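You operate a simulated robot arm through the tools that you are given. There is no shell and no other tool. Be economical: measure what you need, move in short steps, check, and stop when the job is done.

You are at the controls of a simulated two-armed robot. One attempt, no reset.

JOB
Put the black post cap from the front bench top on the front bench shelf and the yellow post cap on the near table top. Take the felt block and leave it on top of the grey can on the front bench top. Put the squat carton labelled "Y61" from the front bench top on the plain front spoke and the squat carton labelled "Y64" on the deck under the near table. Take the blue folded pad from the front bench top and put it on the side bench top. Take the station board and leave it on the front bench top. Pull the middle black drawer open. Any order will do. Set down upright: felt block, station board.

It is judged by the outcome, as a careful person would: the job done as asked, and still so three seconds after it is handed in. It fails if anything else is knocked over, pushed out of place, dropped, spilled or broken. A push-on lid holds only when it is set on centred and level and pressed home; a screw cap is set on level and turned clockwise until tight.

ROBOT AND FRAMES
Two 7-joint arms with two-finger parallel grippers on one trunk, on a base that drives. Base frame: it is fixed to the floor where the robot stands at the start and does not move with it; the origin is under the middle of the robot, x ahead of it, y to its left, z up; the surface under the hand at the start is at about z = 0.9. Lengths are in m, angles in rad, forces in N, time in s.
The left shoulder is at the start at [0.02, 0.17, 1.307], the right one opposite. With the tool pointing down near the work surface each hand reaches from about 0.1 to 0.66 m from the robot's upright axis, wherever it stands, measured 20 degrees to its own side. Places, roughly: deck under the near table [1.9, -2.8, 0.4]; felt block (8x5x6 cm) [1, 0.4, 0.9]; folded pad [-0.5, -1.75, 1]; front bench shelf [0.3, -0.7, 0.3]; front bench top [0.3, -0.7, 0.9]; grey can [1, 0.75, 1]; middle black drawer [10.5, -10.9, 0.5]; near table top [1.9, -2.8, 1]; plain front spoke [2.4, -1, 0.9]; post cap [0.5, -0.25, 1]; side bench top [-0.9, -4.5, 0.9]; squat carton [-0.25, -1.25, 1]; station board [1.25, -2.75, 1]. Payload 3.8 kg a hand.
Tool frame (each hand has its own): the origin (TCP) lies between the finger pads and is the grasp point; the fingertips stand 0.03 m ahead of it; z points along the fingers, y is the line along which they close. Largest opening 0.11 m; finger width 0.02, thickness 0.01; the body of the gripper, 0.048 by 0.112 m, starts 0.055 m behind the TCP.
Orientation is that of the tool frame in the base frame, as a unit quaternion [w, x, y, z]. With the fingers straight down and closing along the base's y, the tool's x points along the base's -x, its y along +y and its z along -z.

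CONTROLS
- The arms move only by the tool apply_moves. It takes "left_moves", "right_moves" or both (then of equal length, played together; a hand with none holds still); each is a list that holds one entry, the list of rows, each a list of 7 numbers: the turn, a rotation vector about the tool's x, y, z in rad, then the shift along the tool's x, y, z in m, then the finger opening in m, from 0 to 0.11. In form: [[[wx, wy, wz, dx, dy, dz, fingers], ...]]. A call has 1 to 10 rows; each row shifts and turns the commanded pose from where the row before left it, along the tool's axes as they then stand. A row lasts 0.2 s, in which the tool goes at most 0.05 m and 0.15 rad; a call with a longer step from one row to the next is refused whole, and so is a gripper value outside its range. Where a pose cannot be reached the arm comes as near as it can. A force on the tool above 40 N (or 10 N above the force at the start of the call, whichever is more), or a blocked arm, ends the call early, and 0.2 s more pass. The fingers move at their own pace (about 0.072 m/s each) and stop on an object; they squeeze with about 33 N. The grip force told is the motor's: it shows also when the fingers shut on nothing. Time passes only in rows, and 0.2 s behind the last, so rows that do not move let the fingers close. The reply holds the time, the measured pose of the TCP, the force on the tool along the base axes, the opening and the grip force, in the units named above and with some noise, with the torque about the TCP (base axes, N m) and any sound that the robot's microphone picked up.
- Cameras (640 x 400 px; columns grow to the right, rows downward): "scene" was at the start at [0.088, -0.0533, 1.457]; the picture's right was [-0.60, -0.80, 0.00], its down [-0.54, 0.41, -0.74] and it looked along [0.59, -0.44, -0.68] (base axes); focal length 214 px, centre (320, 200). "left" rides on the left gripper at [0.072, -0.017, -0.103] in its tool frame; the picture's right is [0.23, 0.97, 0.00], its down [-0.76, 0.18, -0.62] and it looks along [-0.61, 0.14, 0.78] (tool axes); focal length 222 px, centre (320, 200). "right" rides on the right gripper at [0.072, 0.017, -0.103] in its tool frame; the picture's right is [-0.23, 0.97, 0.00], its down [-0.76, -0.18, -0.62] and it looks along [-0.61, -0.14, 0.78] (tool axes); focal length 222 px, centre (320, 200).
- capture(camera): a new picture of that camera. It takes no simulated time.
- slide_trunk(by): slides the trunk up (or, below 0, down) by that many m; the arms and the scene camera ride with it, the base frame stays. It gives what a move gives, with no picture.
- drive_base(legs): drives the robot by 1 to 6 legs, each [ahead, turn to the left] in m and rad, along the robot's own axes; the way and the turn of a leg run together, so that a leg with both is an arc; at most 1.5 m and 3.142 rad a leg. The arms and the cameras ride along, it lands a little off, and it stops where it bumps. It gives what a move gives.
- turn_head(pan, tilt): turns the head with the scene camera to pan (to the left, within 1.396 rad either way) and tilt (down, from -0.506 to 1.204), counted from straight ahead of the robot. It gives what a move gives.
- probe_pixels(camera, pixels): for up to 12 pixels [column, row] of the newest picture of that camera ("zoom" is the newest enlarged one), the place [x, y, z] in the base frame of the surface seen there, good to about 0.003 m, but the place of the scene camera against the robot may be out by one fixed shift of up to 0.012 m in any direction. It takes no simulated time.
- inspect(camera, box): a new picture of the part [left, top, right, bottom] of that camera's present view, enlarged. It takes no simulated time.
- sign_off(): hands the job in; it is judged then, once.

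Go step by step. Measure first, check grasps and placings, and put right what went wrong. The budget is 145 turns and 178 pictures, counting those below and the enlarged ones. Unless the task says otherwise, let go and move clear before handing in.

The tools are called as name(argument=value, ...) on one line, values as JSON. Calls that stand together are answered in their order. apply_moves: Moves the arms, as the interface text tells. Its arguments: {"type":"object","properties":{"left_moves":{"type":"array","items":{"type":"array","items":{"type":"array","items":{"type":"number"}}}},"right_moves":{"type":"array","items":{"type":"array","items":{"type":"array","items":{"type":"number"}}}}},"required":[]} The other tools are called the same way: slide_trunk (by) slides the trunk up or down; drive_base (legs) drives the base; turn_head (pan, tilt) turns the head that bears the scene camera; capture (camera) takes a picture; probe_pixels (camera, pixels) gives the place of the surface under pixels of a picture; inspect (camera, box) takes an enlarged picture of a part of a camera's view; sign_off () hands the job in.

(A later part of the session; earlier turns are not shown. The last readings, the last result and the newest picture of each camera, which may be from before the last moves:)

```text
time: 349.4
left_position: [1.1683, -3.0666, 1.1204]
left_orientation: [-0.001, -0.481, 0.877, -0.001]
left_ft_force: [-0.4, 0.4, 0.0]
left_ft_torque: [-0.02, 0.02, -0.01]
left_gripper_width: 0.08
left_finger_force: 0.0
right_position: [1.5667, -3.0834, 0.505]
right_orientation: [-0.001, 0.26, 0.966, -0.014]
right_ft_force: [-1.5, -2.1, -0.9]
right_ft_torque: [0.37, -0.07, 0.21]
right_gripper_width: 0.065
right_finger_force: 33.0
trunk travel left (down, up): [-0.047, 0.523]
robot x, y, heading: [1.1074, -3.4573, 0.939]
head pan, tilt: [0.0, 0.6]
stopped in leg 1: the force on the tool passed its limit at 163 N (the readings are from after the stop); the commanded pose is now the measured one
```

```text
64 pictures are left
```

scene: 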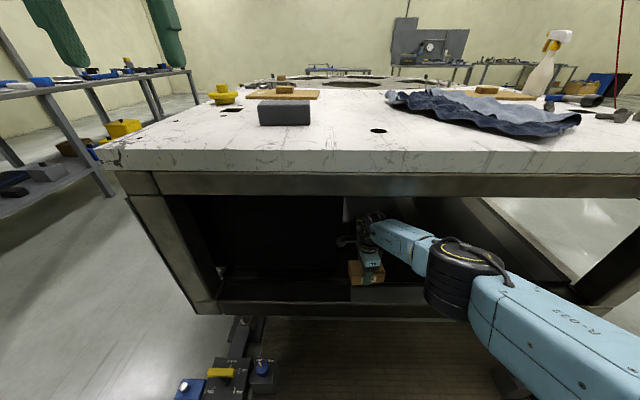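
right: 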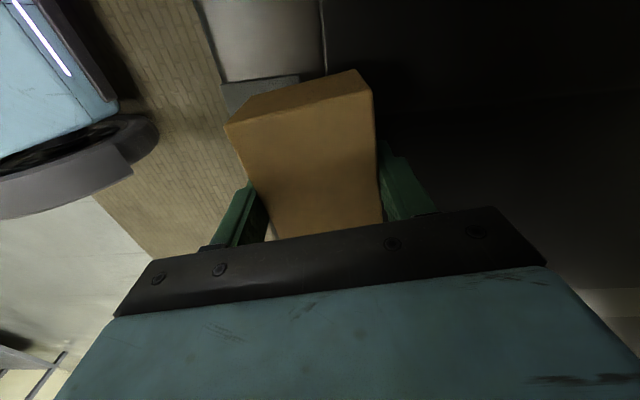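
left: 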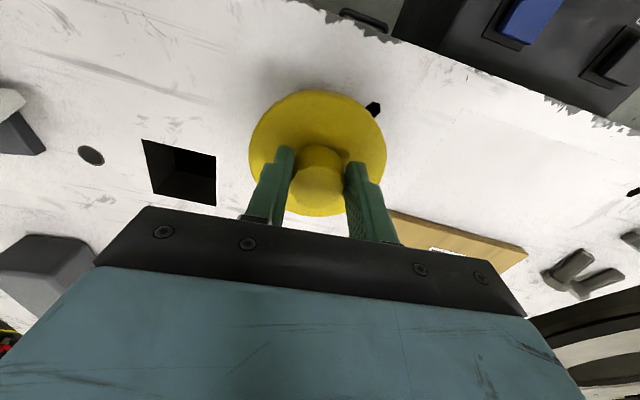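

The hand camera apparently touched the black cabinet on its left (scene col ~345) and the drive stopped. I'll probe the cabinet edge and back off 15 cm.

probe_pixels(camera="scene", pixels=[[335, 215], [330, 250], [345, 215], [348, 265], [345, 242], [420, 300], [395, 290], [440, 215], [290, 270], [370, 205]])

inspect(camera="scene", box=[280, 170, 480, 330])

drive_base(legs=[[-0.15, 0]])

capture(camera="scene")

```text
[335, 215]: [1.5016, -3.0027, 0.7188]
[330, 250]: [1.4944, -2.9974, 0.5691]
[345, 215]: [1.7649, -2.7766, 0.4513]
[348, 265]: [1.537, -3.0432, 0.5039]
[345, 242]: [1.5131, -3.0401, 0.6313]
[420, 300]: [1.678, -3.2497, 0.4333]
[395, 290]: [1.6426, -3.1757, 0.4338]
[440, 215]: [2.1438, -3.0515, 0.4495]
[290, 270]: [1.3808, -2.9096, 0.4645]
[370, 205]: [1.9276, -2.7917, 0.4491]
```

```text
2.50 times, centred on (380, 250) of scene
```

zoom: 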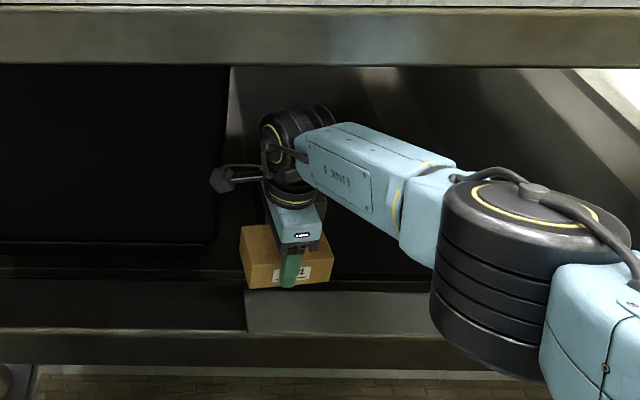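

```text
time: 350.8
left_position: [1.0785, -3.1899, 1.121]
left_orientation: [-0.001, -0.481, 0.877, 0.0]
left_ft_force: [0.2, -0.2, 0.4]
left_ft_torque: [0.02, -0.03, 0.01]
left_gripper_width: 0.0802
left_finger_force: 0.0
right_position: [1.4773, -3.2058, 0.505]
right_orientation: [0.0, 0.26, 0.966, -0.013]
right_ft_force: [0.3, 0.6, -0.4]
right_ft_torque: [0.0, 0.02, -0.01]
right_gripper_width: 0.0646
right_finger_force: 32.8
trunk travel left (down, up): [-0.047, 0.523]
robot x, y, heading: [1.0191, -3.5807, 0.943]
head pan, tilt: [0.0, 0.6]
```

```text
62 pictures are left
```

scene: 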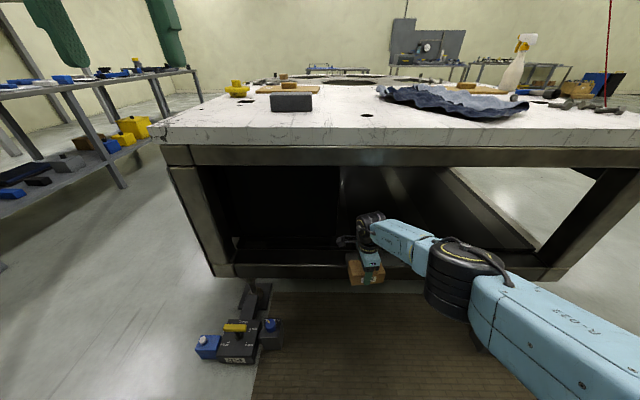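

The cabinet's edge is at v≈3.00 and nothing has shifted visibly. I'll move the hand 11 cm to the right (+v), away from it.

apply_moves(right_moves=[[[0, 0, 0.1, 0, 0, 0, 0.0], [0, 0, 0, -0.037, 0, 0, 0.0], [0, 0, 0, -0.037, 0, 0, 0.0], [0, 0, 0, -0.037, 0, 0, 0.0]]])

capture(camera="scene")

capture(camera="right")

```text
time: 351.8
left_position: [1.0787, -3.1898, 1.1197]
left_orientation: [-0.001, -0.481, 0.877, 0.0]
left_ft_force: [-0.9, 0.3, -0.1]
left_ft_torque: [0.0, 0.0, 0.02]
left_gripper_width: 0.0801
left_finger_force: 0.1
right_position: [1.5665, -3.2706, 0.5057]
right_orientation: [0.001, 0.308, 0.951, -0.013]
right_ft_force: [-0.4, 0.6, -1.2]
right_ft_torque: [0.0, -0.01, 0.01]
right_gripper_width: 0.0648
right_finger_force: 32.9
trunk travel left (down, up): [-0.047, 0.523]
robot x, y, heading: [1.0243, -3.5846, 0.94]
head pan, tilt: [0.0, 0.6]
```

```text
61 pictures are left
```

scene: 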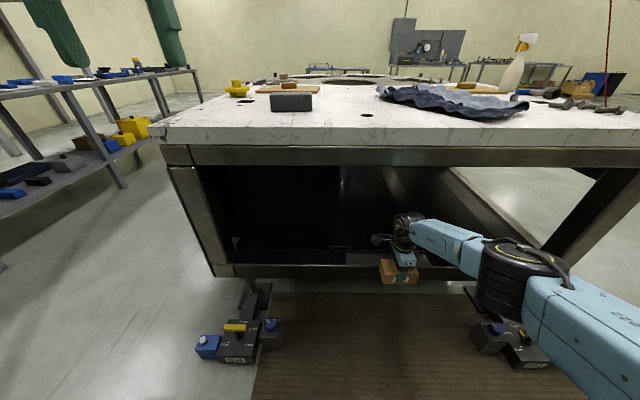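

```text
60 pictures are left
```

right: 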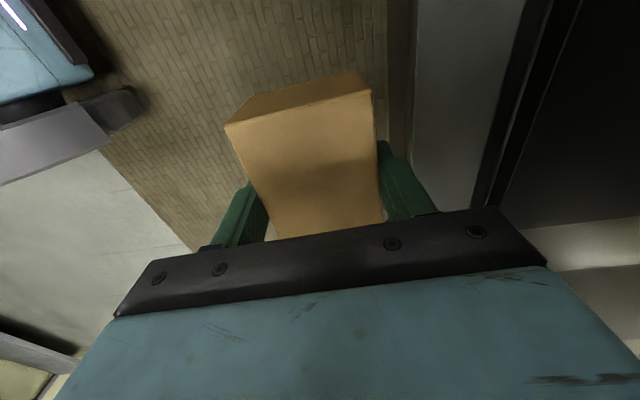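

probe_pixels(camera="right", pixels=[[405, 100], [440, 100], [480, 100], [505, 100], [520, 110], [545, 130], [590, 150], [560, 230]])

probe_pixels(camera="scene", pixels=[[535, 250], [500, 245], [490, 300], [560, 280], [440, 230], [520, 160], [500, 163]])

```text
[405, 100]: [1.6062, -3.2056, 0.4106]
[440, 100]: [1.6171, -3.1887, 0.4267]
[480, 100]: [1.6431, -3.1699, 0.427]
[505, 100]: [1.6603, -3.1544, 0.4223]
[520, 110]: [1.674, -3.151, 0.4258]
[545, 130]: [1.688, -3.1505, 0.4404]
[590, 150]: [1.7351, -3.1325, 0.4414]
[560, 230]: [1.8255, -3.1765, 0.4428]
```

```text
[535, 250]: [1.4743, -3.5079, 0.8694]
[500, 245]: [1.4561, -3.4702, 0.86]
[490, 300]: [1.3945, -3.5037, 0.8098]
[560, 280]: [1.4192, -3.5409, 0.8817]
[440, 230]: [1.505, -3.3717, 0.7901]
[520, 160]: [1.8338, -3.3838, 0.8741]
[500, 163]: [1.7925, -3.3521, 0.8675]
```

Deck sheet (z=0.441) begins at u≈-1.51, so the carton centre must reach u≈-1.46. Driving in 0.217 m.

drive_base(legs=[[0.217, 0]])

capture(camera="right")

inspect(camera="scene", box=[280, 150, 560, 325])

```text
time: 353.5
left_position: [1.2096, -3.0115, 1.1213]
left_orientation: [-0.001, -0.48, 0.877, 0.0]
left_ft_force: [0.1, 0.4, -0.1]
left_ft_torque: [0.0, -0.01, -0.01]
left_gripper_width: 0.0798
left_finger_force: 0.1
right_position: [1.6968, -3.0934, 0.5043]
right_orientation: [0.0, 0.309, 0.951, -0.013]
right_ft_force: [0.1, -0.8, -1.2]
right_ft_torque: [-0.01, 0.0, 0.02]
right_gripper_width: 0.0645
right_finger_force: 33.3
trunk travel left (down, up): [-0.047, 0.523]
robot x, y, heading: [1.1525, -3.4047, 0.943]
head pan, tilt: [0.0, 0.6]
```

```text
59 pictures are left
```

right: 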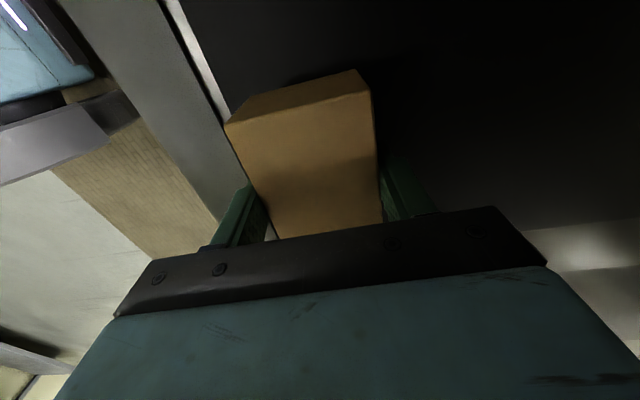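

```text
2.29 times, centred on (420, 238) of scene
```

zoom: 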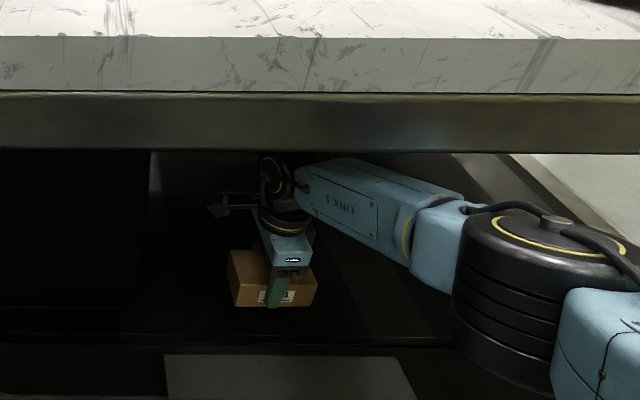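

Carton is over the deck with ~2 cm to go. Lowering with the trunk.

slide_trunk(by=-0.019)

slide_trunk(by=-0.003)

capture(camera="right")

```text
time: 354.1
left_position: [1.2099, -3.0103, 1.1021]
left_orientation: [-0.001, -0.48, 0.877, -0.001]
left_ft_force: [0.2, -0.6, -0.7]
left_ft_torque: [-0.01, -0.02, 0.01]
left_gripper_width: 0.0799
left_finger_force: 0.1
right_position: [1.6957, -3.0939, 0.4863]
right_orientation: [0.0, 0.31, 0.951, -0.013]
right_ft_force: [0.0, -0.4, -1.5]
right_ft_torque: [0.0, 0.02, 0.0]
right_gripper_width: 0.0648
right_finger_force: 32.8
trunk travel left (down, up): [-0.028, 0.542]
robot x, y, heading: [1.1481, -3.4064, 0.941]
head pan, tilt: [0.0, 0.6]
```

```text
time: 354.6
left_position: [1.2104, -3.0118, 1.0977]
left_orientation: [0.0, -0.479, 0.878, 0.0]
left_ft_force: [-0.3, -0.2, 0.0]
left_ft_torque: [-0.01, -0.02, -0.01]
left_gripper_width: 0.08
left_finger_force: 0.0
right_position: [1.6955, -3.0929, 0.4845]
right_orientation: [0.0, 0.31, 0.951, -0.013]
right_ft_force: [1.2, -0.2, -2.1]
right_ft_torque: [0.01, 0.01, 0.02]
right_gripper_width: 0.0648
right_finger_force: 32.5
trunk travel left (down, up): [-0.025, 0.545]
robot x, y, heading: [1.1529, -3.4078, 0.942]
head pan, tilt: [0.0, 0.6]
```

```text
57 pictures are left
```

right: 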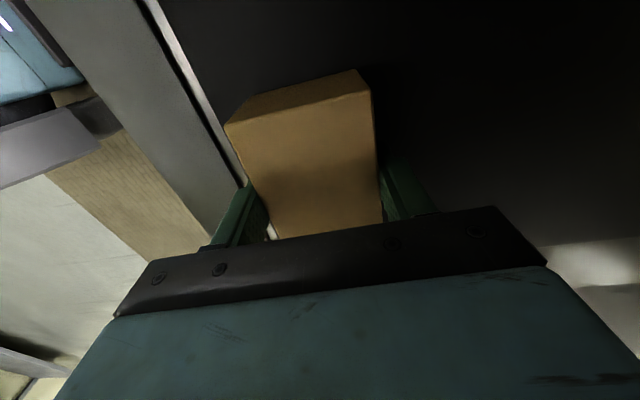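

slide_trunk(by=-0.003)

slide_trunk(by=-0.002)

```text
time: 355.2
left_position: [1.2082, -3.0101, 1.0949]
left_orientation: [0.0, -0.48, 0.877, 0.0]
left_ft_force: [0.4, 0.5, -0.6]
left_ft_torque: [-0.04, 0.0, -0.02]
left_gripper_width: 0.0799
left_finger_force: 0.0
right_position: [1.6962, -3.0928, 0.4823]
right_orientation: [0.001, 0.309, 0.951, -0.012]
right_ft_force: [-0.3, -0.8, 4.6]
right_ft_torque: [0.29, 0.16, 0.05]
right_gripper_width: 0.0646
right_finger_force: 32.7
trunk travel left (down, up): [-0.022, 0.548]
robot x, y, heading: [1.1503, -3.405, 0.94]
head pan, tilt: [0.0, 0.6]
```

```text
time: 355.7
left_position: [1.207, -3.0121, 1.0951]
left_orientation: [0.0, -0.479, 0.878, 0.001]
left_ft_force: [0.1, 0.5, -0.7]
left_ft_torque: [0.02, 0.01, -0.01]
left_gripper_width: 0.0801
left_finger_force: 0.0
right_position: [1.6965, -3.0928, 0.4802]
right_orientation: [0.001, 0.31, 0.951, -0.012]
right_ft_force: [-1.4, -4.5, 17.9]
right_ft_torque: [0.76, 0.29, 0.07]
right_gripper_width: 0.0649
right_finger_force: 33.2
trunk travel left (down, up): [-0.02, 0.55]
robot x, y, heading: [1.1509, -3.4024, 0.941]
head pan, tilt: [0.0, 0.6]
```

Carton is on the deck (contact 18 N). Opening the fingers and checking forearm clearance under the apron before rising.

apply_moves(right_moves=[[[0, 0, 0, 0, 0, 0, 0.075], [0, 0, 0, 0, 0, 0, 0.095], [0, 0, 0, 0, 0, 0, 0.095]]])

capture(camera="scene")

inspect(camera="scene", box=[340, 180, 520, 300])

probe_pixels(camera="zoom", pixels=[[200, 40], [250, 50], [300, 60], [350, 70], [400, 90], [450, 100], [200, 20], [300, 25], [400, 20], [150, 50], [500, 120], [120, 80]])

```text
time: 356.5
left_position: [1.2093, -3.0121, 1.0934]
left_orientation: [-0.001, -0.48, 0.877, -0.001]
left_ft_force: [1.0, -0.7, -0.2]
left_ft_torque: [0.01, -0.01, 0.01]
left_gripper_width: 0.0797
left_finger_force: 0.0
right_position: [1.6971, -3.093, 0.4788]
right_orientation: [0.001, 0.309, 0.951, -0.012]
right_ft_force: [-0.3, 0.0, -0.7]
right_ft_torque: [0.0, 0.04, -0.01]
right_gripper_width: 0.0951
right_finger_force: 0.1
trunk travel left (down, up): [-0.02, 0.55]
robot x, y, heading: [1.1489, -3.4016, 0.942]
head pan, tilt: [0.0, 0.6]
```

```text
56 pictures are left
```

scene: 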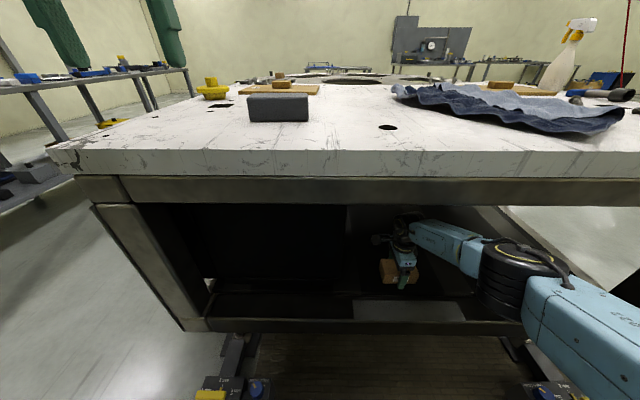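

```text
3.33 times, centred on (430, 240) of scene
```

zoom: 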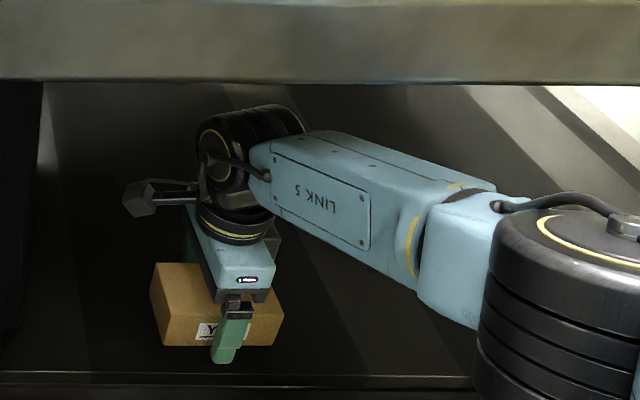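

```text
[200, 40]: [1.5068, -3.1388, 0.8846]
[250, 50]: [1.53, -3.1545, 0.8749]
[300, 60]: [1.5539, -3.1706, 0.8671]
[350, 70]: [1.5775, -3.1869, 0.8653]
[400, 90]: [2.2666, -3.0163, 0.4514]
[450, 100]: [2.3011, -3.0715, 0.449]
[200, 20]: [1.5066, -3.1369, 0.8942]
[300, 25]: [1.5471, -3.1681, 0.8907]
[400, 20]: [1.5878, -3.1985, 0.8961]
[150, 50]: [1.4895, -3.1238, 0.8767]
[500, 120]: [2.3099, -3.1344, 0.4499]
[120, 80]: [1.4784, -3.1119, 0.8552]
```

probe_pixels(camera="zoom", pixels=[[330, 140], [400, 160], [460, 182], [500, 200], [540, 215], [260, 110], [600, 220]])

```text
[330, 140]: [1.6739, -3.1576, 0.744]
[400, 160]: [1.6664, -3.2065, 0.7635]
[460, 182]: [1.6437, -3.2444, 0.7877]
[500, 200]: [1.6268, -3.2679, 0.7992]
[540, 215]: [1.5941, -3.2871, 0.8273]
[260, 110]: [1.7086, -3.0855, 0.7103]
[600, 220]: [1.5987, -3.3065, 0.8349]
```

Rising straight up would leave only ~1 cm under the apron. Instead I'll slide the open hand sideways (+v) 7 cm off the carton's end, then back out.

apply_moves(right_moves=[[[0, 0, 0, 0, 0, -0.006, 0.1], [0, 0, 0, -0.025, 0, 0, 0.1], [0, 0, 0, -0.025, 0, 0, 0.1], [0, 0, 0, -0.025, 0, 0, 0.1]]])

inspect(camera="scene", box=[340, 180, 520, 300])

capture(camera="right")

```text
time: 357.5
left_position: [1.2087, -3.0107, 1.0935]
left_orientation: [0.0, -0.48, 0.878, 0.0]
left_ft_force: [-0.3, -0.3, -0.6]
left_ft_torque: [-0.02, 0.0, 0.01]
left_gripper_width: 0.08
left_finger_force: 0.0
right_position: [1.7587, -3.136, 0.4839]
right_orientation: [0.001, 0.31, 0.951, -0.013]
right_ft_force: [0.1, 0.1, -0.3]
right_ft_torque: [-0.03, 0.01, 0.01]
right_gripper_width: 0.1001
right_finger_force: 0.1
trunk travel left (down, up): [-0.02, 0.55]
robot x, y, heading: [1.151, -3.4066, 0.939]
head pan, tilt: [0.0, 0.6]
```

```text
3.33 times, centred on (430, 240) of scene
```

zoom: 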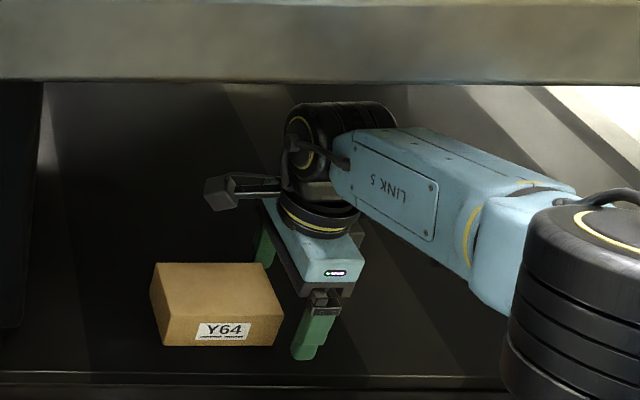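

```text
53 pictures are left
```

right: 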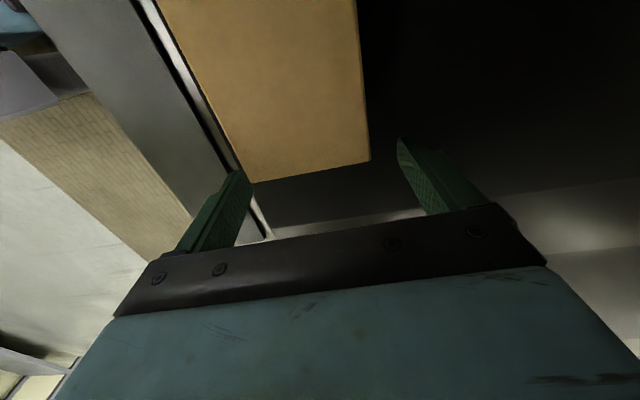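

Y64 sits on the deck, hand clear beside it. Raising 1 cm and backing out, then trunk up.

slide_trunk(by=0.01)

drive_base(legs=[[-0.5, 0]])

slide_trunk(by=0.39)

capture(camera="scene")

```text
time: 358.1
left_position: [1.2098, -3.0099, 1.1037]
left_orientation: [-0.001, -0.48, 0.877, -0.001]
left_ft_force: [0.5, 0.5, -0.3]
left_ft_torque: [-0.02, 0.0, -0.01]
left_gripper_width: 0.0801
left_finger_force: 0.0
right_position: [1.7589, -3.1357, 0.4942]
right_orientation: [0.0, 0.309, 0.951, -0.013]
right_ft_force: [-0.3, -0.1, 0.5]
right_ft_torque: [-0.04, -0.01, 0.0]
right_gripper_width: 0.0999
right_finger_force: 0.1
trunk travel left (down, up): [-0.03, 0.54]
robot x, y, heading: [1.1523, -3.4017, 0.94]
head pan, tilt: [0.0, 0.6]
```

```text
time: 361.0
left_position: [0.9166, -3.4132, 1.1037]
left_orientation: [-0.001, -0.478, 0.879, 0.0]
left_ft_force: [0.5, -0.5, 0.2]
left_ft_torque: [0.01, 0.02, -0.02]
left_gripper_width: 0.0801
left_finger_force: 0.1
right_position: [1.4658, -3.5404, 0.4947]
right_orientation: [0.0, 0.313, 0.95, -0.013]
right_ft_force: [0.6, -1.0, 0.4]
right_ft_torque: [-0.01, -0.01, 0.02]
right_gripper_width: 0.0998
right_finger_force: 0.1
trunk travel left (down, up): [-0.03, 0.54]
robot x, y, heading: [0.8571, -3.8067, 0.936]
head pan, tilt: [0.0, 0.6]
```

```text
time: 364.8
left_position: [0.9175, -3.4131, 1.4939]
left_orientation: [-0.001, -0.477, 0.879, -0.001]
left_ft_force: [-0.3, 0.4, 0.1]
left_ft_torque: [0.02, -0.01, 0.0]
left_gripper_width: 0.0795
left_finger_force: 0.1
right_position: [1.4661, -3.5404, 0.8837]
right_orientation: [0.0, 0.312, 0.95, -0.014]
right_ft_force: [0.0, -0.6, -0.9]
right_ft_torque: [0.02, 0.01, 0.0]
right_gripper_width: 0.1001
right_finger_force: 0.1
trunk travel left (down, up): [-0.42, 0.15]
robot x, y, heading: [0.8585, -3.8105, 0.935]
head pan, tilt: [0.0, 0.6]
```

```text
52 pictures are left
```

scene: 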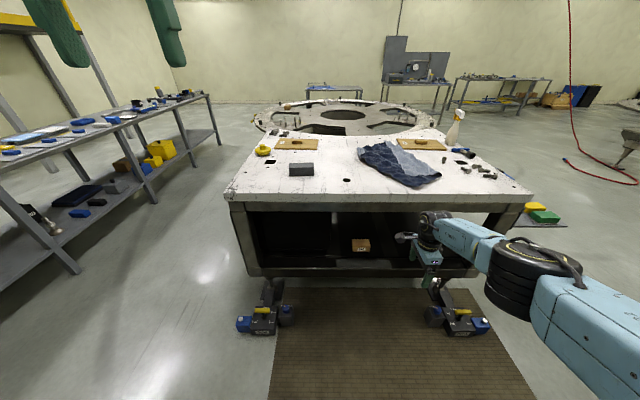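

Y64 rests on the deck at (361,245). Next the blue pad from the bench's back: raise the right hand, lower the left, and drive round.

apply_moves(left_moves=[[[0, 0, 0, 0, 0, 0.03, 0.08], [0, 0, 0, 0, 0, 0.03, 0.08], [0, 0, 0, 0, 0, 0.03, 0.08], [0, 0, 0, 0, 0, 0.03, 0.08], [0, 0, 0, 0, 0, 0.03, 0.08], [0, 0, 0, 0, 0, 0.03, 0.08], [0, 0, 0, 0, 0, 0.03, 0.08]]], right_moves=[[[0, 0, 0, 0, 0, -0.047, 0.1], [0, 0, 0, 0, 0, -0.047, 0.1], [0, 0, 0, 0, 0, -0.047, 0.1], [0, 0, 0, 0.02, 0, -0.045, 0.1], [0, 0, 0, 0.02, 0, -0.045, 0.1], [0, 0, 0, 0.02, 0, -0.045, 0.1], [0, 0, 0, 0.02, 0, -0.045, 0.1]]])

drive_base(legs=[[0, 1.563], [0.71, 0], [0.71, 0], [0, -1.571], [1.0, 0], [0, 1.571]])

turn_head(pan=0.2, tilt=0.7)

capture(camera="scene")

```text
time: 366.4
left_position: [0.9169, -3.4091, 1.2831]
left_orientation: [-0.001, -0.478, 0.879, -0.001]
left_ft_force: [-0.2, -0.4, 0.2]
left_ft_torque: [-0.01, 0.01, -0.01]
left_gripper_width: 0.08
left_finger_force: 0.1
right_position: [1.4078, -3.4841, 1.2051]
right_orientation: [0.001, 0.313, 0.95, -0.013]
right_ft_force: [-0.9, -0.2, 0.1]
right_ft_torque: [0.0, 0.0, 0.0]
right_gripper_width: 0.0999
right_finger_force: 0.1
trunk travel left (down, up): [-0.42, 0.15]
robot x, y, heading: [0.8557, -3.8115, 0.936]
head pan, tilt: [0.0, 0.6]
```

```text
time: 390.1
left_position: [-0.0597, -2.0903, 1.2837]
left_orientation: [0.0, 0.961, -0.278, 0.0]
left_ft_force: [0.6, -0.7, 0.1]
left_ft_torque: [-0.02, 0.0, 0.03]
left_gripper_width: 0.0803
left_finger_force: 0.2
right_position: [0.0072, -1.5982, 1.2041]
right_orientation: [0.009, -0.456, 0.89, -0.009]
right_ft_force: [-0.4, 0.5, -0.7]
right_ft_torque: [-0.01, -0.02, -0.01]
right_gripper_width: 0.0999
right_finger_force: 0.1
trunk travel left (down, up): [-0.42, 0.15]
robot x, y, heading: [0.3368, -2.1464, 2.516]
head pan, tilt: [0.0, 0.6]
```

```text
time: 390.8
left_position: [-0.0602, -2.0905, 1.2835]
left_orientation: [0.001, 0.961, -0.277, 0.001]
left_ft_force: [-0.2, 0.4, 0.2]
left_ft_torque: [0.03, -0.01, -0.03]
left_gripper_width: 0.0799
left_finger_force: 0.0
right_position: [0.0068, -1.5994, 1.2037]
right_orientation: [0.01, -0.457, 0.889, -0.009]
right_ft_force: [0.4, 0.1, -0.9]
right_ft_torque: [0.0, 0.02, -0.03]
right_gripper_width: 0.1002
right_finger_force: 0.1
trunk travel left (down, up): [-0.42, 0.15]
robot x, y, heading: [0.3338, -2.1493, 2.517]
head pan, tilt: [0.201, 0.7]
```

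```text
51 pictures are left
```

scene: 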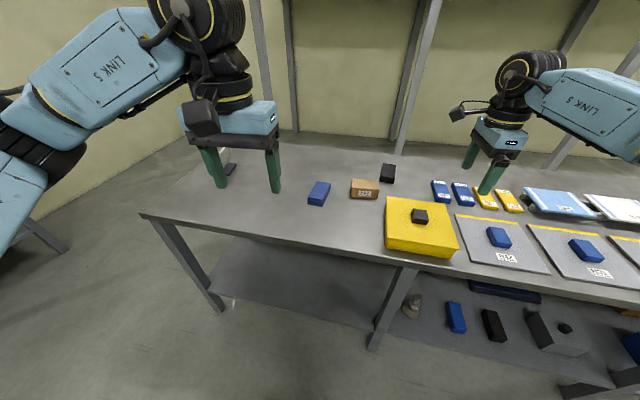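

Pad at (319,193). Driving 0.2 m closer and moving the left hand above it.

drive_base(legs=[[0.2, 0]])

apply_moves(left_moves=[[[0, 0, 0, -0.0335, -0.0056, 0.028, 0.1], [0, 0, 0, -0.0335, -0.0056, 0.028, 0.1], [0, 0, 0, -0.0335, -0.0056, 0.028, 0.1], [0, 0, 0, -0.0335, -0.0056, 0.028, 0.1], [0, 0, 0, -0.0335, -0.0056, 0.028, 0.1], [0, 0, 0, -0.0335, -0.0056, 0.028, 0.1], [0, 0, 0, -0.0335, -0.0056, 0.028, 0.1]]])

capture(camera="left")

inspect(camera="left", box=[220, 50, 420, 175])

```text
time: 392.4
left_position: [-0.2266, -1.9704, 1.2839]
left_orientation: [0.001, 0.961, -0.278, 0.001]
left_ft_force: [-0.2, -0.4, 0.0]
left_ft_torque: [-0.02, -0.05, 0.01]
left_gripper_width: 0.0801
left_finger_force: 0.0
right_position: [-0.1595, -1.4787, 1.2053]
right_orientation: [0.011, -0.457, 0.889, -0.009]
right_ft_force: [0.5, 0.3, -0.1]
right_ft_torque: [0.02, -0.01, 0.02]
right_gripper_width: 0.1001
right_finger_force: 0.0
trunk travel left (down, up): [-0.42, 0.15]
robot x, y, heading: [0.1717, -2.0268, 2.516]
head pan, tilt: [0.201, 0.7]
```

```text
time: 394.0
left_position: [-0.4055, -1.8115, 1.0856]
left_orientation: [0.001, 0.96, -0.279, 0.0]
left_ft_force: [0.0, 0.2, 0.3]
left_ft_torque: [0.01, 0.01, 0.03]
left_gripper_width: 0.1001
left_finger_force: 0.0
right_position: [-0.1596, -1.4783, 1.205]
right_orientation: [0.009, -0.456, 0.89, -0.01]
right_ft_force: [-0.2, -0.1, 0.7]
right_ft_torque: [-0.01, 0.03, -0.01]
right_gripper_width: 0.1001
right_finger_force: 0.1
trunk travel left (down, up): [-0.42, 0.15]
robot x, y, heading: [0.1687, -2.0258, 2.515]
head pan, tilt: [0.201, 0.7]
```

```text
50 pictures are left
```

left: 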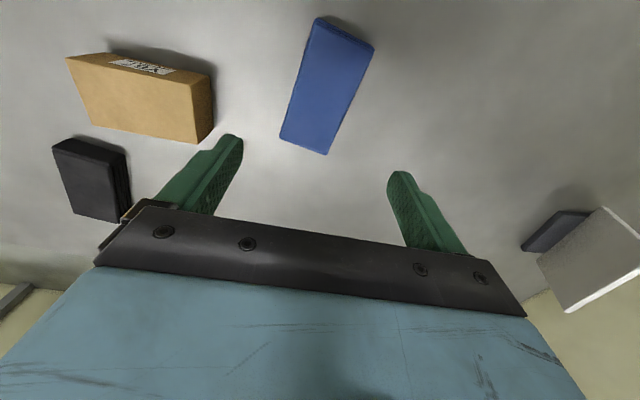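

```text
3.20 times, centred on (320, 112) of left
```

zoom: 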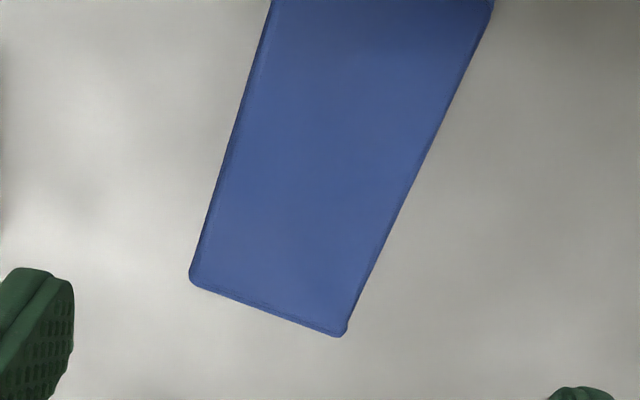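

probe_pixels(camera="left", pixels=[[318, 20], [372, 46], [282, 138], [324, 152], [325, 90], [345, 30], [303, 145]])

```text
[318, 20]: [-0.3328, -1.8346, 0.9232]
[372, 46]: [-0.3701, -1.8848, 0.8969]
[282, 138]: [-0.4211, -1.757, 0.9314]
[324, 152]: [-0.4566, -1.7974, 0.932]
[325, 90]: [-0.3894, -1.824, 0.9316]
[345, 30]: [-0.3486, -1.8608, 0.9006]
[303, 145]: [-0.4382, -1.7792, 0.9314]
```

Pad: centre (-0.394,-1.817), 5.4 cm wide, 3 cm thick. Aligning, descending to TCP 0.934 and gripping.

apply_moves(left_moves=[[[0, 0, 0.15, 0, 0, 0, 0.085], [0, 0, 0, 0.012, -0.0035, 0.03, 0.085], [0, 0, 0, 0, 0, 0.045, 0.085], [0, 0, 0, 0, 0, 0.045, 0.085], [0, 0, 0, 0, 0, 0.031, 0.085], [0, 0, 0, 0, 0, 0, 0.0], [0, 0, 0, 0, 0, 0, 0.0], [0, 0, 0, 0, 0, 0, 0.0], [0, 0, 0, 0, 0, 0, 0.0]]])

apply_moves(left_moves=[[[0, 0, 0, 0, 0, -0.045, 0.0], [0, 0, 0, 0, 0, -0.045, 0.0], [0, 0, 0, 0, 0, -0.045, 0.0], [0, 0, 0, 0, 0, -0.045, 0.0], [0, 0, 0, 0, 0, -0.045, 0.0]]])

capture(camera="left")

capture(camera="scene")

```text
time: 396.0
left_position: [-0.3924, -1.8195, 0.935]
left_orientation: [0.0, 0.937, -0.349, 0.001]
left_ft_force: [-0.4, -0.2, -0.2]
left_ft_torque: [0.01, -0.01, 0.01]
left_gripper_width: 0.0654
left_finger_force: 32.4
right_position: [-0.1586, -1.4793, 1.2042]
right_orientation: [0.009, -0.456, 0.89, -0.01]
right_ft_force: [0.3, 0.1, -0.2]
right_ft_torque: [0.0, 0.01, 0.0]
right_gripper_width: 0.0999
right_finger_force: 0.0
trunk travel left (down, up): [-0.42, 0.15]
robot x, y, heading: [0.1721, -2.029, 2.522]
head pan, tilt: [0.201, 0.7]
```

```text
time: 397.2
left_position: [-0.3933, -1.8112, 1.1614]
left_orientation: [0.001, 0.937, -0.35, 0.001]
left_ft_force: [0.5, -0.1, -0.5]
left_ft_torque: [0.0, 0.01, 0.03]
left_gripper_width: 0.0653
left_finger_force: 32.6
right_position: [-0.1576, -1.4789, 1.2043]
right_orientation: [0.01, -0.456, 0.89, -0.009]
right_ft_force: [-0.1, 0.2, -0.4]
right_ft_torque: [0.01, 0.01, -0.03]
right_gripper_width: 0.1003
right_finger_force: 0.1
trunk travel left (down, up): [-0.42, 0.15]
robot x, y, heading: [0.1732, -2.0233, 2.52]
head pan, tilt: [0.201, 0.7]
```

```text
48 pictures are left
```

left: 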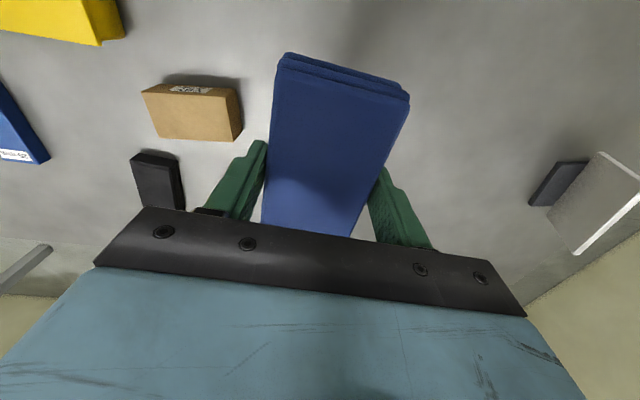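

```text
47 pictures are left
```

scene: 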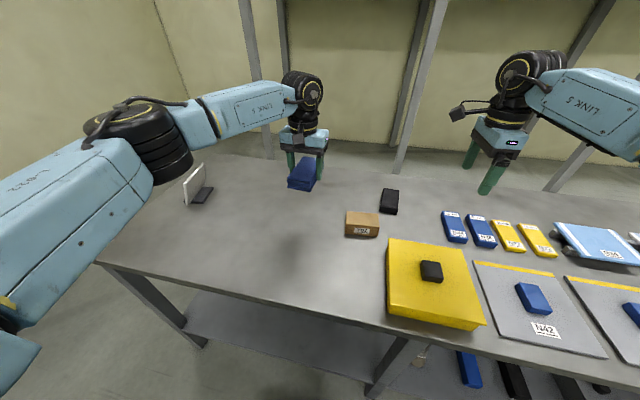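

Pad held (0.065). Now to the side bench: back off, turn to face it and approach.

drive_base(legs=[[-0.28, 0], [0, 1.76], [1.4, 0]])

turn_head(pan=0.0, tilt=0.5)

capture(camera="scene")

```text
time: 410.1
left_position: [-0.2198, -4.0931, 1.1603]
left_orientation: [0.0, 0.855, 0.519, 0.001]
left_ft_force: [0.0, -0.2, -1.4]
left_ft_torque: [0.04, 0.01, -0.01]
left_gripper_width: 0.0654
left_finger_force: 32.6
right_position: [-0.597, -3.9428, 1.2044]
right_orientation: [-0.013, 0.981, -0.192, -0.002]
right_ft_force: [-0.4, 0.7, -0.2]
right_ft_torque: [-0.02, 0.01, -0.01]
right_gripper_width: 0.1
right_finger_force: 0.0
trunk travel left (down, up): [-0.42, 0.15]
robot x, y, heading: [-0.1425, -3.4955, -1.957]
head pan, tilt: [0.201, 0.7]
```

```text
time: 410.9
left_position: [-0.2165, -4.0927, 1.1598]
left_orientation: [0.0, 0.855, 0.519, 0.001]
left_ft_force: [0.4, -0.2, -0.8]
left_ft_torque: [0.0, 0.03, 0.02]
left_gripper_width: 0.0653
left_finger_force: 33.2
right_position: [-0.5974, -3.9433, 1.2052]
right_orientation: [-0.013, 0.981, -0.193, -0.002]
right_ft_force: [0.2, 0.1, -0.1]
right_ft_torque: [-0.02, -0.01, 0.02]
right_gripper_width: 0.1002
right_finger_force: 0.1
trunk travel left (down, up): [-0.42, 0.15]
robot x, y, heading: [-0.1399, -3.4952, -1.96]
head pan, tilt: [0.0, 0.499]
```

```text
46 pictures are left
```

scene: 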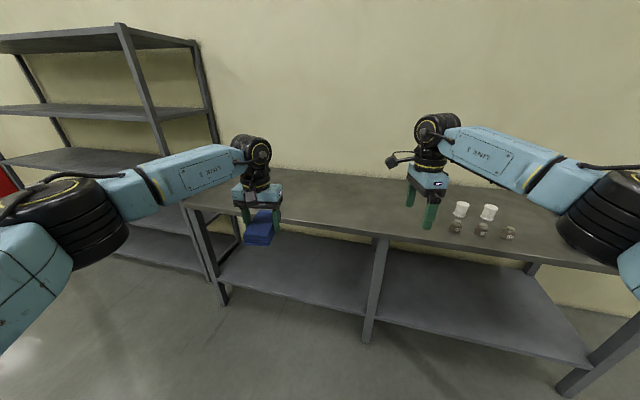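

probe_pixels(camera="scene", pixels=[[320, 205], [300, 190], [320, 228], [375, 235], [450, 232], [350, 185], [200, 195]])

```text
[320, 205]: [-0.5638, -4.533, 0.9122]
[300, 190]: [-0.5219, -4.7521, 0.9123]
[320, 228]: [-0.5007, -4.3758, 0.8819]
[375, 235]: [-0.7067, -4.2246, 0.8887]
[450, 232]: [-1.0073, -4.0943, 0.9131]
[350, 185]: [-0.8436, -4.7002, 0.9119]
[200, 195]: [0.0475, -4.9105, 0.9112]
```

Empty area of the side bench is ahead of the left hand. Driving 0.55 m forward.

drive_base(legs=[[0.55, 0]])

capture(camera="left")

probe_pixels(camera="left", pixels=[[230, 100], [430, 150], [330, 30], [150, 150], [480, 60], [200, 60]])

```text
time: 414.1
left_position: [-0.4214, -4.6084, 1.1608]
left_orientation: [-0.001, 0.852, 0.523, 0.001]
left_ft_force: [0.4, -0.3, -0.2]
left_ft_torque: [0.01, 0.03, -0.01]
left_gripper_width: 0.0654
left_finger_force: 33.4
right_position: [-0.8019, -4.4613, 1.2034]
right_orientation: [-0.013, 0.982, -0.189, -0.002]
right_ft_force: [-0.2, -0.8, -0.8]
right_ft_torque: [-0.04, -0.01, 0.04]
right_gripper_width: 0.0999
right_finger_force: 0.1
trunk travel left (down, up): [-0.42, 0.15]
robot x, y, heading: [-0.3475, -4.0101, -1.953]
head pan, tilt: [0.0, 0.499]
```

```text
45 pictures are left
```

left: 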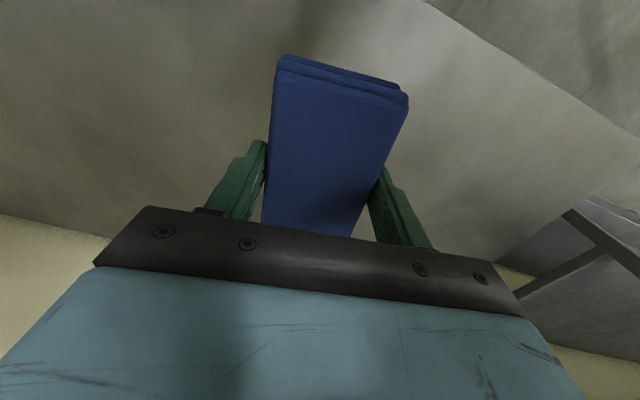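

```text
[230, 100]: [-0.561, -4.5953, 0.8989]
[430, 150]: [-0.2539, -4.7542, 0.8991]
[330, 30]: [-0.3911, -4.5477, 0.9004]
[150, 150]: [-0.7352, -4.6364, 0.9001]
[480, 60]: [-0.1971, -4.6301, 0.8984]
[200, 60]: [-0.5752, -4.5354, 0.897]
```

Bench surface is 0.899 and clear below. Lowering the pad.

apply_moves(left_moves=[[[0, 0, 0, 0, 0, 0.045, 0.0], [0, 0, 0, 0, 0, 0.045, 0.0], [0, 0, 0, 0, 0, 0.045, 0.0], [0, 0, 0, 0, 0, 0.045, 0.0], [0, 0, 0, 0, 0, 0.035, 0.0], [0, 0, 0, 0, 0, 0.006, 0.0], [0, 0, 0, 0, 0, 0.003, 0.0], [0, 0, 0, 0, 0, 0, 0.0]]])

capture(camera="left")

```text
time: 415.9
left_position: [-0.4209, -4.6077, 0.9373]
left_orientation: [-0.001, 0.852, 0.523, 0.001]
left_ft_force: [-1.0, 0.1, -0.2]
left_ft_torque: [0.01, 0.0, -0.02]
left_gripper_width: 0.0654
left_finger_force: 33.1
right_position: [-0.8024, -4.46, 1.2043]
right_orientation: [-0.013, 0.982, -0.19, -0.002]
right_ft_force: [-0.4, 0.6, -0.1]
right_ft_torque: [-0.03, 0.01, -0.01]
right_gripper_width: 0.0998
right_finger_force: 0.0
trunk travel left (down, up): [-0.42, 0.15]
robot x, y, heading: [-0.3481, -4.007, -1.954]
head pan, tilt: [0.0, 0.499]
```

```text
44 pictures are left
```

left: 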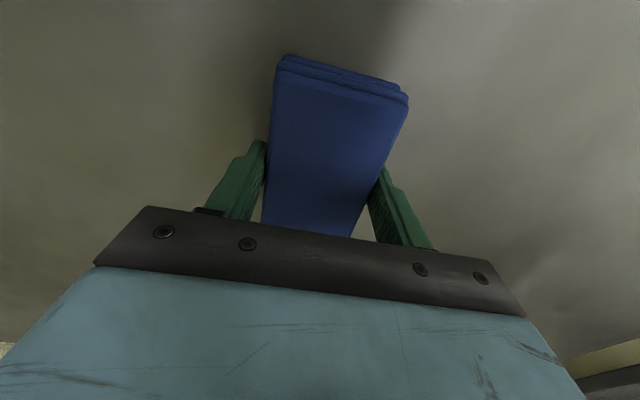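

Just above contact; 2.5 mm more, then release and rise.

apply_moves(left_moves=[[[0, 0, 0, 0, 0, 0.0025, 0.0], [0, 0, 0, 0, 0, 0, 0.07], [0, 0, 0, 0, 0, 0, 0.09], [0, 0, 0, 0, 0, 0, 0.09], [0, 0, 0, 0, 0, -0.03, 0.09], [0, 0, 0, 0, 0, -0.045, 0.09], [0, 0, 0, 0, 0, -0.045, 0.09], [0, 0, 0, 0, 0, -0.045, 0.09], [0, 0, 0, 0, 0, -0.045, 0.09], [0, 0, 0, 0, 0, -0.045, 0.09]]])

capture(camera="left")

drive_base(legs=[[-0.6, 0], [0, 1.5]])

turn_head(pan=-0.3, tilt=0.2)

capture(camera="scene")

```text
time: 418.1
left_position: [-0.4226, -4.6076, 1.1885]
left_orientation: [0.0, 0.852, 0.523, 0.002]
left_ft_force: [-0.4, -0.1, 0.3]
left_ft_torque: [0.05, -0.03, 0.01]
left_gripper_width: 0.09
left_finger_force: 0.0
right_position: [-0.8014, -4.4598, 1.205]
right_orientation: [-0.012, 0.982, -0.189, -0.002]
right_ft_force: [-0.3, 0.7, -0.2]
right_ft_torque: [-0.04, -0.03, 0.02]
right_gripper_width: 0.0999
right_finger_force: 0.0
trunk travel left (down, up): [-0.42, 0.15]
robot x, y, heading: [-0.3474, -4.0087, -1.948]
head pan, tilt: [0.0, 0.499]
```

```text
43 pictures are left
```

left: 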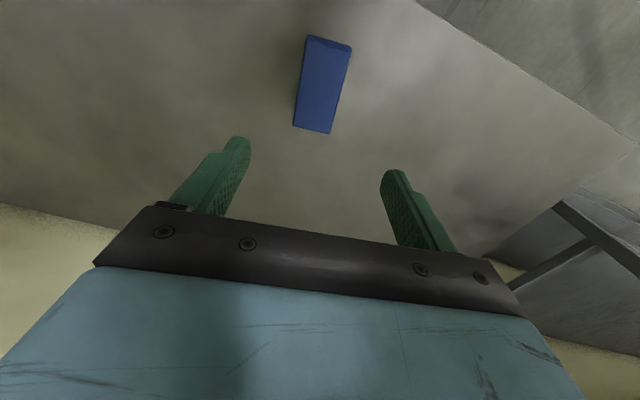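

```text
time: 425.1
left_position: [0.464, -3.5874, 1.1877]
left_orientation: [-0.001, 0.28, 0.96, 0.001]
left_ft_force: [0.0, 0.0, 0.1]
left_ft_torque: [0.02, 0.01, -0.03]
left_gripper_width: 0.0903
left_finger_force: 0.0
right_position: [0.2804, -3.9499, 1.2046]
right_orientation: [-0.008, 0.854, 0.52, -0.01]
right_ft_force: [-0.3, 0.7, -0.1]
right_ft_torque: [-0.02, -0.01, -0.03]
right_gripper_width: 0.0999
right_finger_force: 0.1
trunk travel left (down, up): [-0.42, 0.15]
robot x, y, heading: [-0.1238, -3.4566, -0.472]
head pan, tilt: [0.0, 0.499]
```

```text
time: 425.9
left_position: [0.4633, -3.5878, 1.1878]
left_orientation: [-0.001, 0.28, 0.96, 0.002]
left_ft_force: [-0.5, -1.0, 0.6]
left_ft_torque: [0.0, -0.01, 0.01]
left_gripper_width: 0.0901
left_finger_force: 0.2
right_position: [0.28, -3.9506, 1.2029]
right_orientation: [-0.008, 0.854, 0.52, -0.01]
right_ft_force: [0.6, 0.1, 0.2]
right_ft_torque: [-0.02, 0.01, 0.01]
right_gripper_width: 0.1002
right_finger_force: 0.0
trunk travel left (down, up): [-0.42, 0.15]
robot x, y, heading: [-0.131, -3.4581, -0.472]
head pan, tilt: [-0.3, 0.201]
```

```text
42 pictures are left
```

scene: 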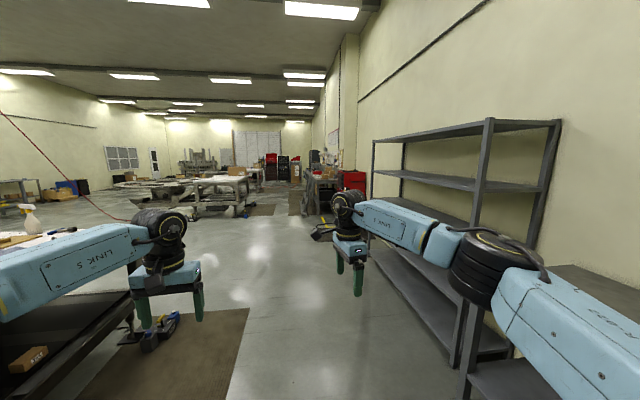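

Pad lies on the side bench. The far black chest is ahead at about (283,165); zooming to plan the route.

inspect(camera="scene", box=[190, 130, 390, 255])

probe_pixels(camera="zoom", pixels=[[300, 130], [257, 120], [340, 130], [300, 165], [290, 250], [340, 240], [230, 235], [160, 250], [405, 260], [265, 150], [500, 160], [395, 150]])

```text
3.20 times, centred on (290, 192) of scene
```

zoom: 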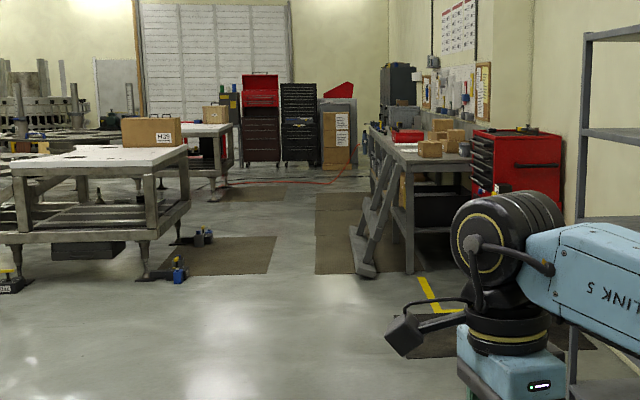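

```text
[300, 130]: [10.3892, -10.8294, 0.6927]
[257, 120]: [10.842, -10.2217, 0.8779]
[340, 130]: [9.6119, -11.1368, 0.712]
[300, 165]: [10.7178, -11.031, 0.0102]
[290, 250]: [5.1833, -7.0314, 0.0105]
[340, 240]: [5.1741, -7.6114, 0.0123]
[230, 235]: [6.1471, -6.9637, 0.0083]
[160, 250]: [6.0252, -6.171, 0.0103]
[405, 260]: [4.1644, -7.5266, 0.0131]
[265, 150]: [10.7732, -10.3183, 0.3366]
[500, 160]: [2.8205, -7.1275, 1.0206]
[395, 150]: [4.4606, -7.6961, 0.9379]
```

The black chest stands near (10.4,-10.9), corridor clear along heading ≈-0.61. Driving 7.5 m first.

drive_base(legs=[[0, -0.139], [1.5, 0], [1.5, 0], [1.5, 0], [1.5, 0], [1.5, 0]])

turn_head(pan=0.0, tilt=0.35)

capture(camera="scene")

```text
time: 451.3
left_position: [4.5168, -6.8097, 1.1868]
left_orientation: [-0.001, 0.381, 0.924, 0.0]
left_ft_force: [0.7, -0.4, -0.5]
left_ft_torque: [0.01, 0.01, 0.03]
left_gripper_width: 0.0899
left_finger_force: 0.1
right_position: [4.2592, -7.124, 1.2054]
right_orientation: [-0.01, 0.905, 0.425, -0.009]
right_ft_force: [0.7, 0.5, 0.0]
right_ft_torque: [0.0, 0.0, 0.0]
right_gripper_width: 0.0998
right_finger_force: 0.0
trunk travel left (down, up): [-0.42, 0.15]
robot x, y, heading: [3.9692, -6.5519, -0.697]
head pan, tilt: [-0.3, 0.201]
stopped in leg 5: the robot was blocked; the commanded pose is now the measured one
```

```text
time: 452.1
left_position: [4.5143, -6.8069, 1.188]
left_orientation: [0.0, 0.38, 0.925, 0.0]
left_ft_force: [-0.1, 0.3, 0.0]
left_ft_torque: [0.05, -0.03, 0.02]
left_gripper_width: 0.09
left_finger_force: 0.1
right_position: [4.2569, -7.1229, 1.2056]
right_orientation: [-0.009, 0.905, 0.425, -0.009]
right_ft_force: [0.1, 0.2, -1.1]
right_ft_torque: [0.02, -0.02, 0.0]
right_gripper_width: 0.1
right_finger_force: 0.1
trunk travel left (down, up): [-0.42, 0.15]
robot x, y, heading: [3.9655, -6.553, -0.697]
head pan, tilt: [0.0, 0.351]
```

```text
40 pictures are left
```

scene: 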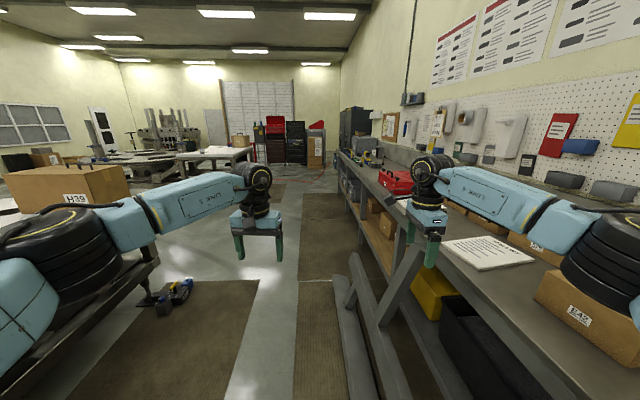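

Blocked at (3.97,-6.55) beside the workbench. I'll look right and left to find what I touched.

turn_head(pan=-1.1, tilt=0.8)

capture(camera="scene")

turn_head(pan=0.9, tilt=0.8)

capture(camera="scene")

```text
time: 453.5
left_position: [4.5145, -6.807, 1.1891]
left_orientation: [0.0, 0.381, 0.925, 0.0]
left_ft_force: [0.4, -0.6, 0.0]
left_ft_torque: [-0.03, -0.04, 0.0]
left_gripper_width: 0.09
left_finger_force: 0.1
right_position: [4.2567, -7.1231, 1.2056]
right_orientation: [-0.009, 0.905, 0.425, -0.009]
right_ft_force: [-0.2, -0.5, 1.3]
right_ft_torque: [-0.03, 0.0, 0.01]
right_gripper_width: 0.1001
right_finger_force: 0.0
trunk travel left (down, up): [-0.42, 0.15]
robot x, y, heading: [3.9664, -6.5528, -0.7]
head pan, tilt: [-1.1, 0.799]
```

```text
39 pictures are left
```

scene: 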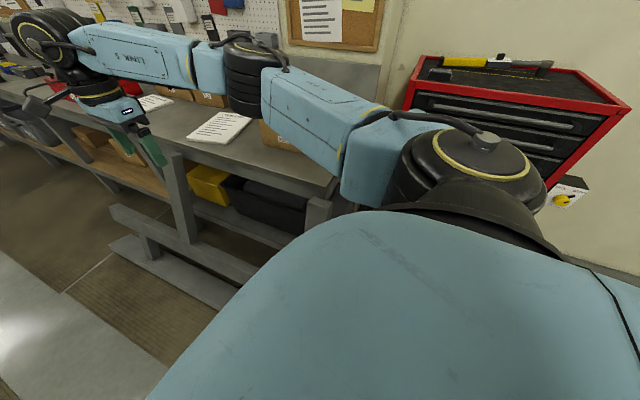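

```text
time: 455.4
left_position: [4.5148, -6.8077, 1.1902]
left_orientation: [0.001, 0.381, 0.925, 0.0]
left_ft_force: [-1.0, -0.2, 0.4]
left_ft_torque: [0.0, -0.01, -0.01]
left_gripper_width: 0.0899
left_finger_force: 0.0
right_position: [4.2571, -7.1217, 1.2058]
right_orientation: [-0.009, 0.905, 0.424, -0.009]
right_ft_force: [0.8, -0.7, -0.1]
right_ft_torque: [0.0, -0.01, 0.01]
right_gripper_width: 0.1001
right_finger_force: 0.0
trunk travel left (down, up): [-0.42, 0.15]
robot x, y, heading: [3.9646, -6.5492, -0.696]
head pan, tilt: [0.901, 0.799]
```

```text
38 pictures are left
```

scene: 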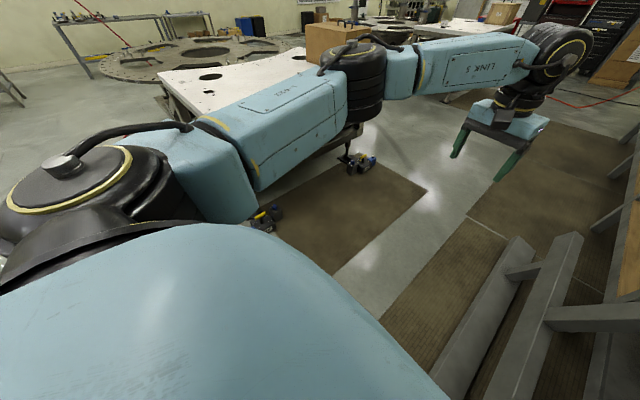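

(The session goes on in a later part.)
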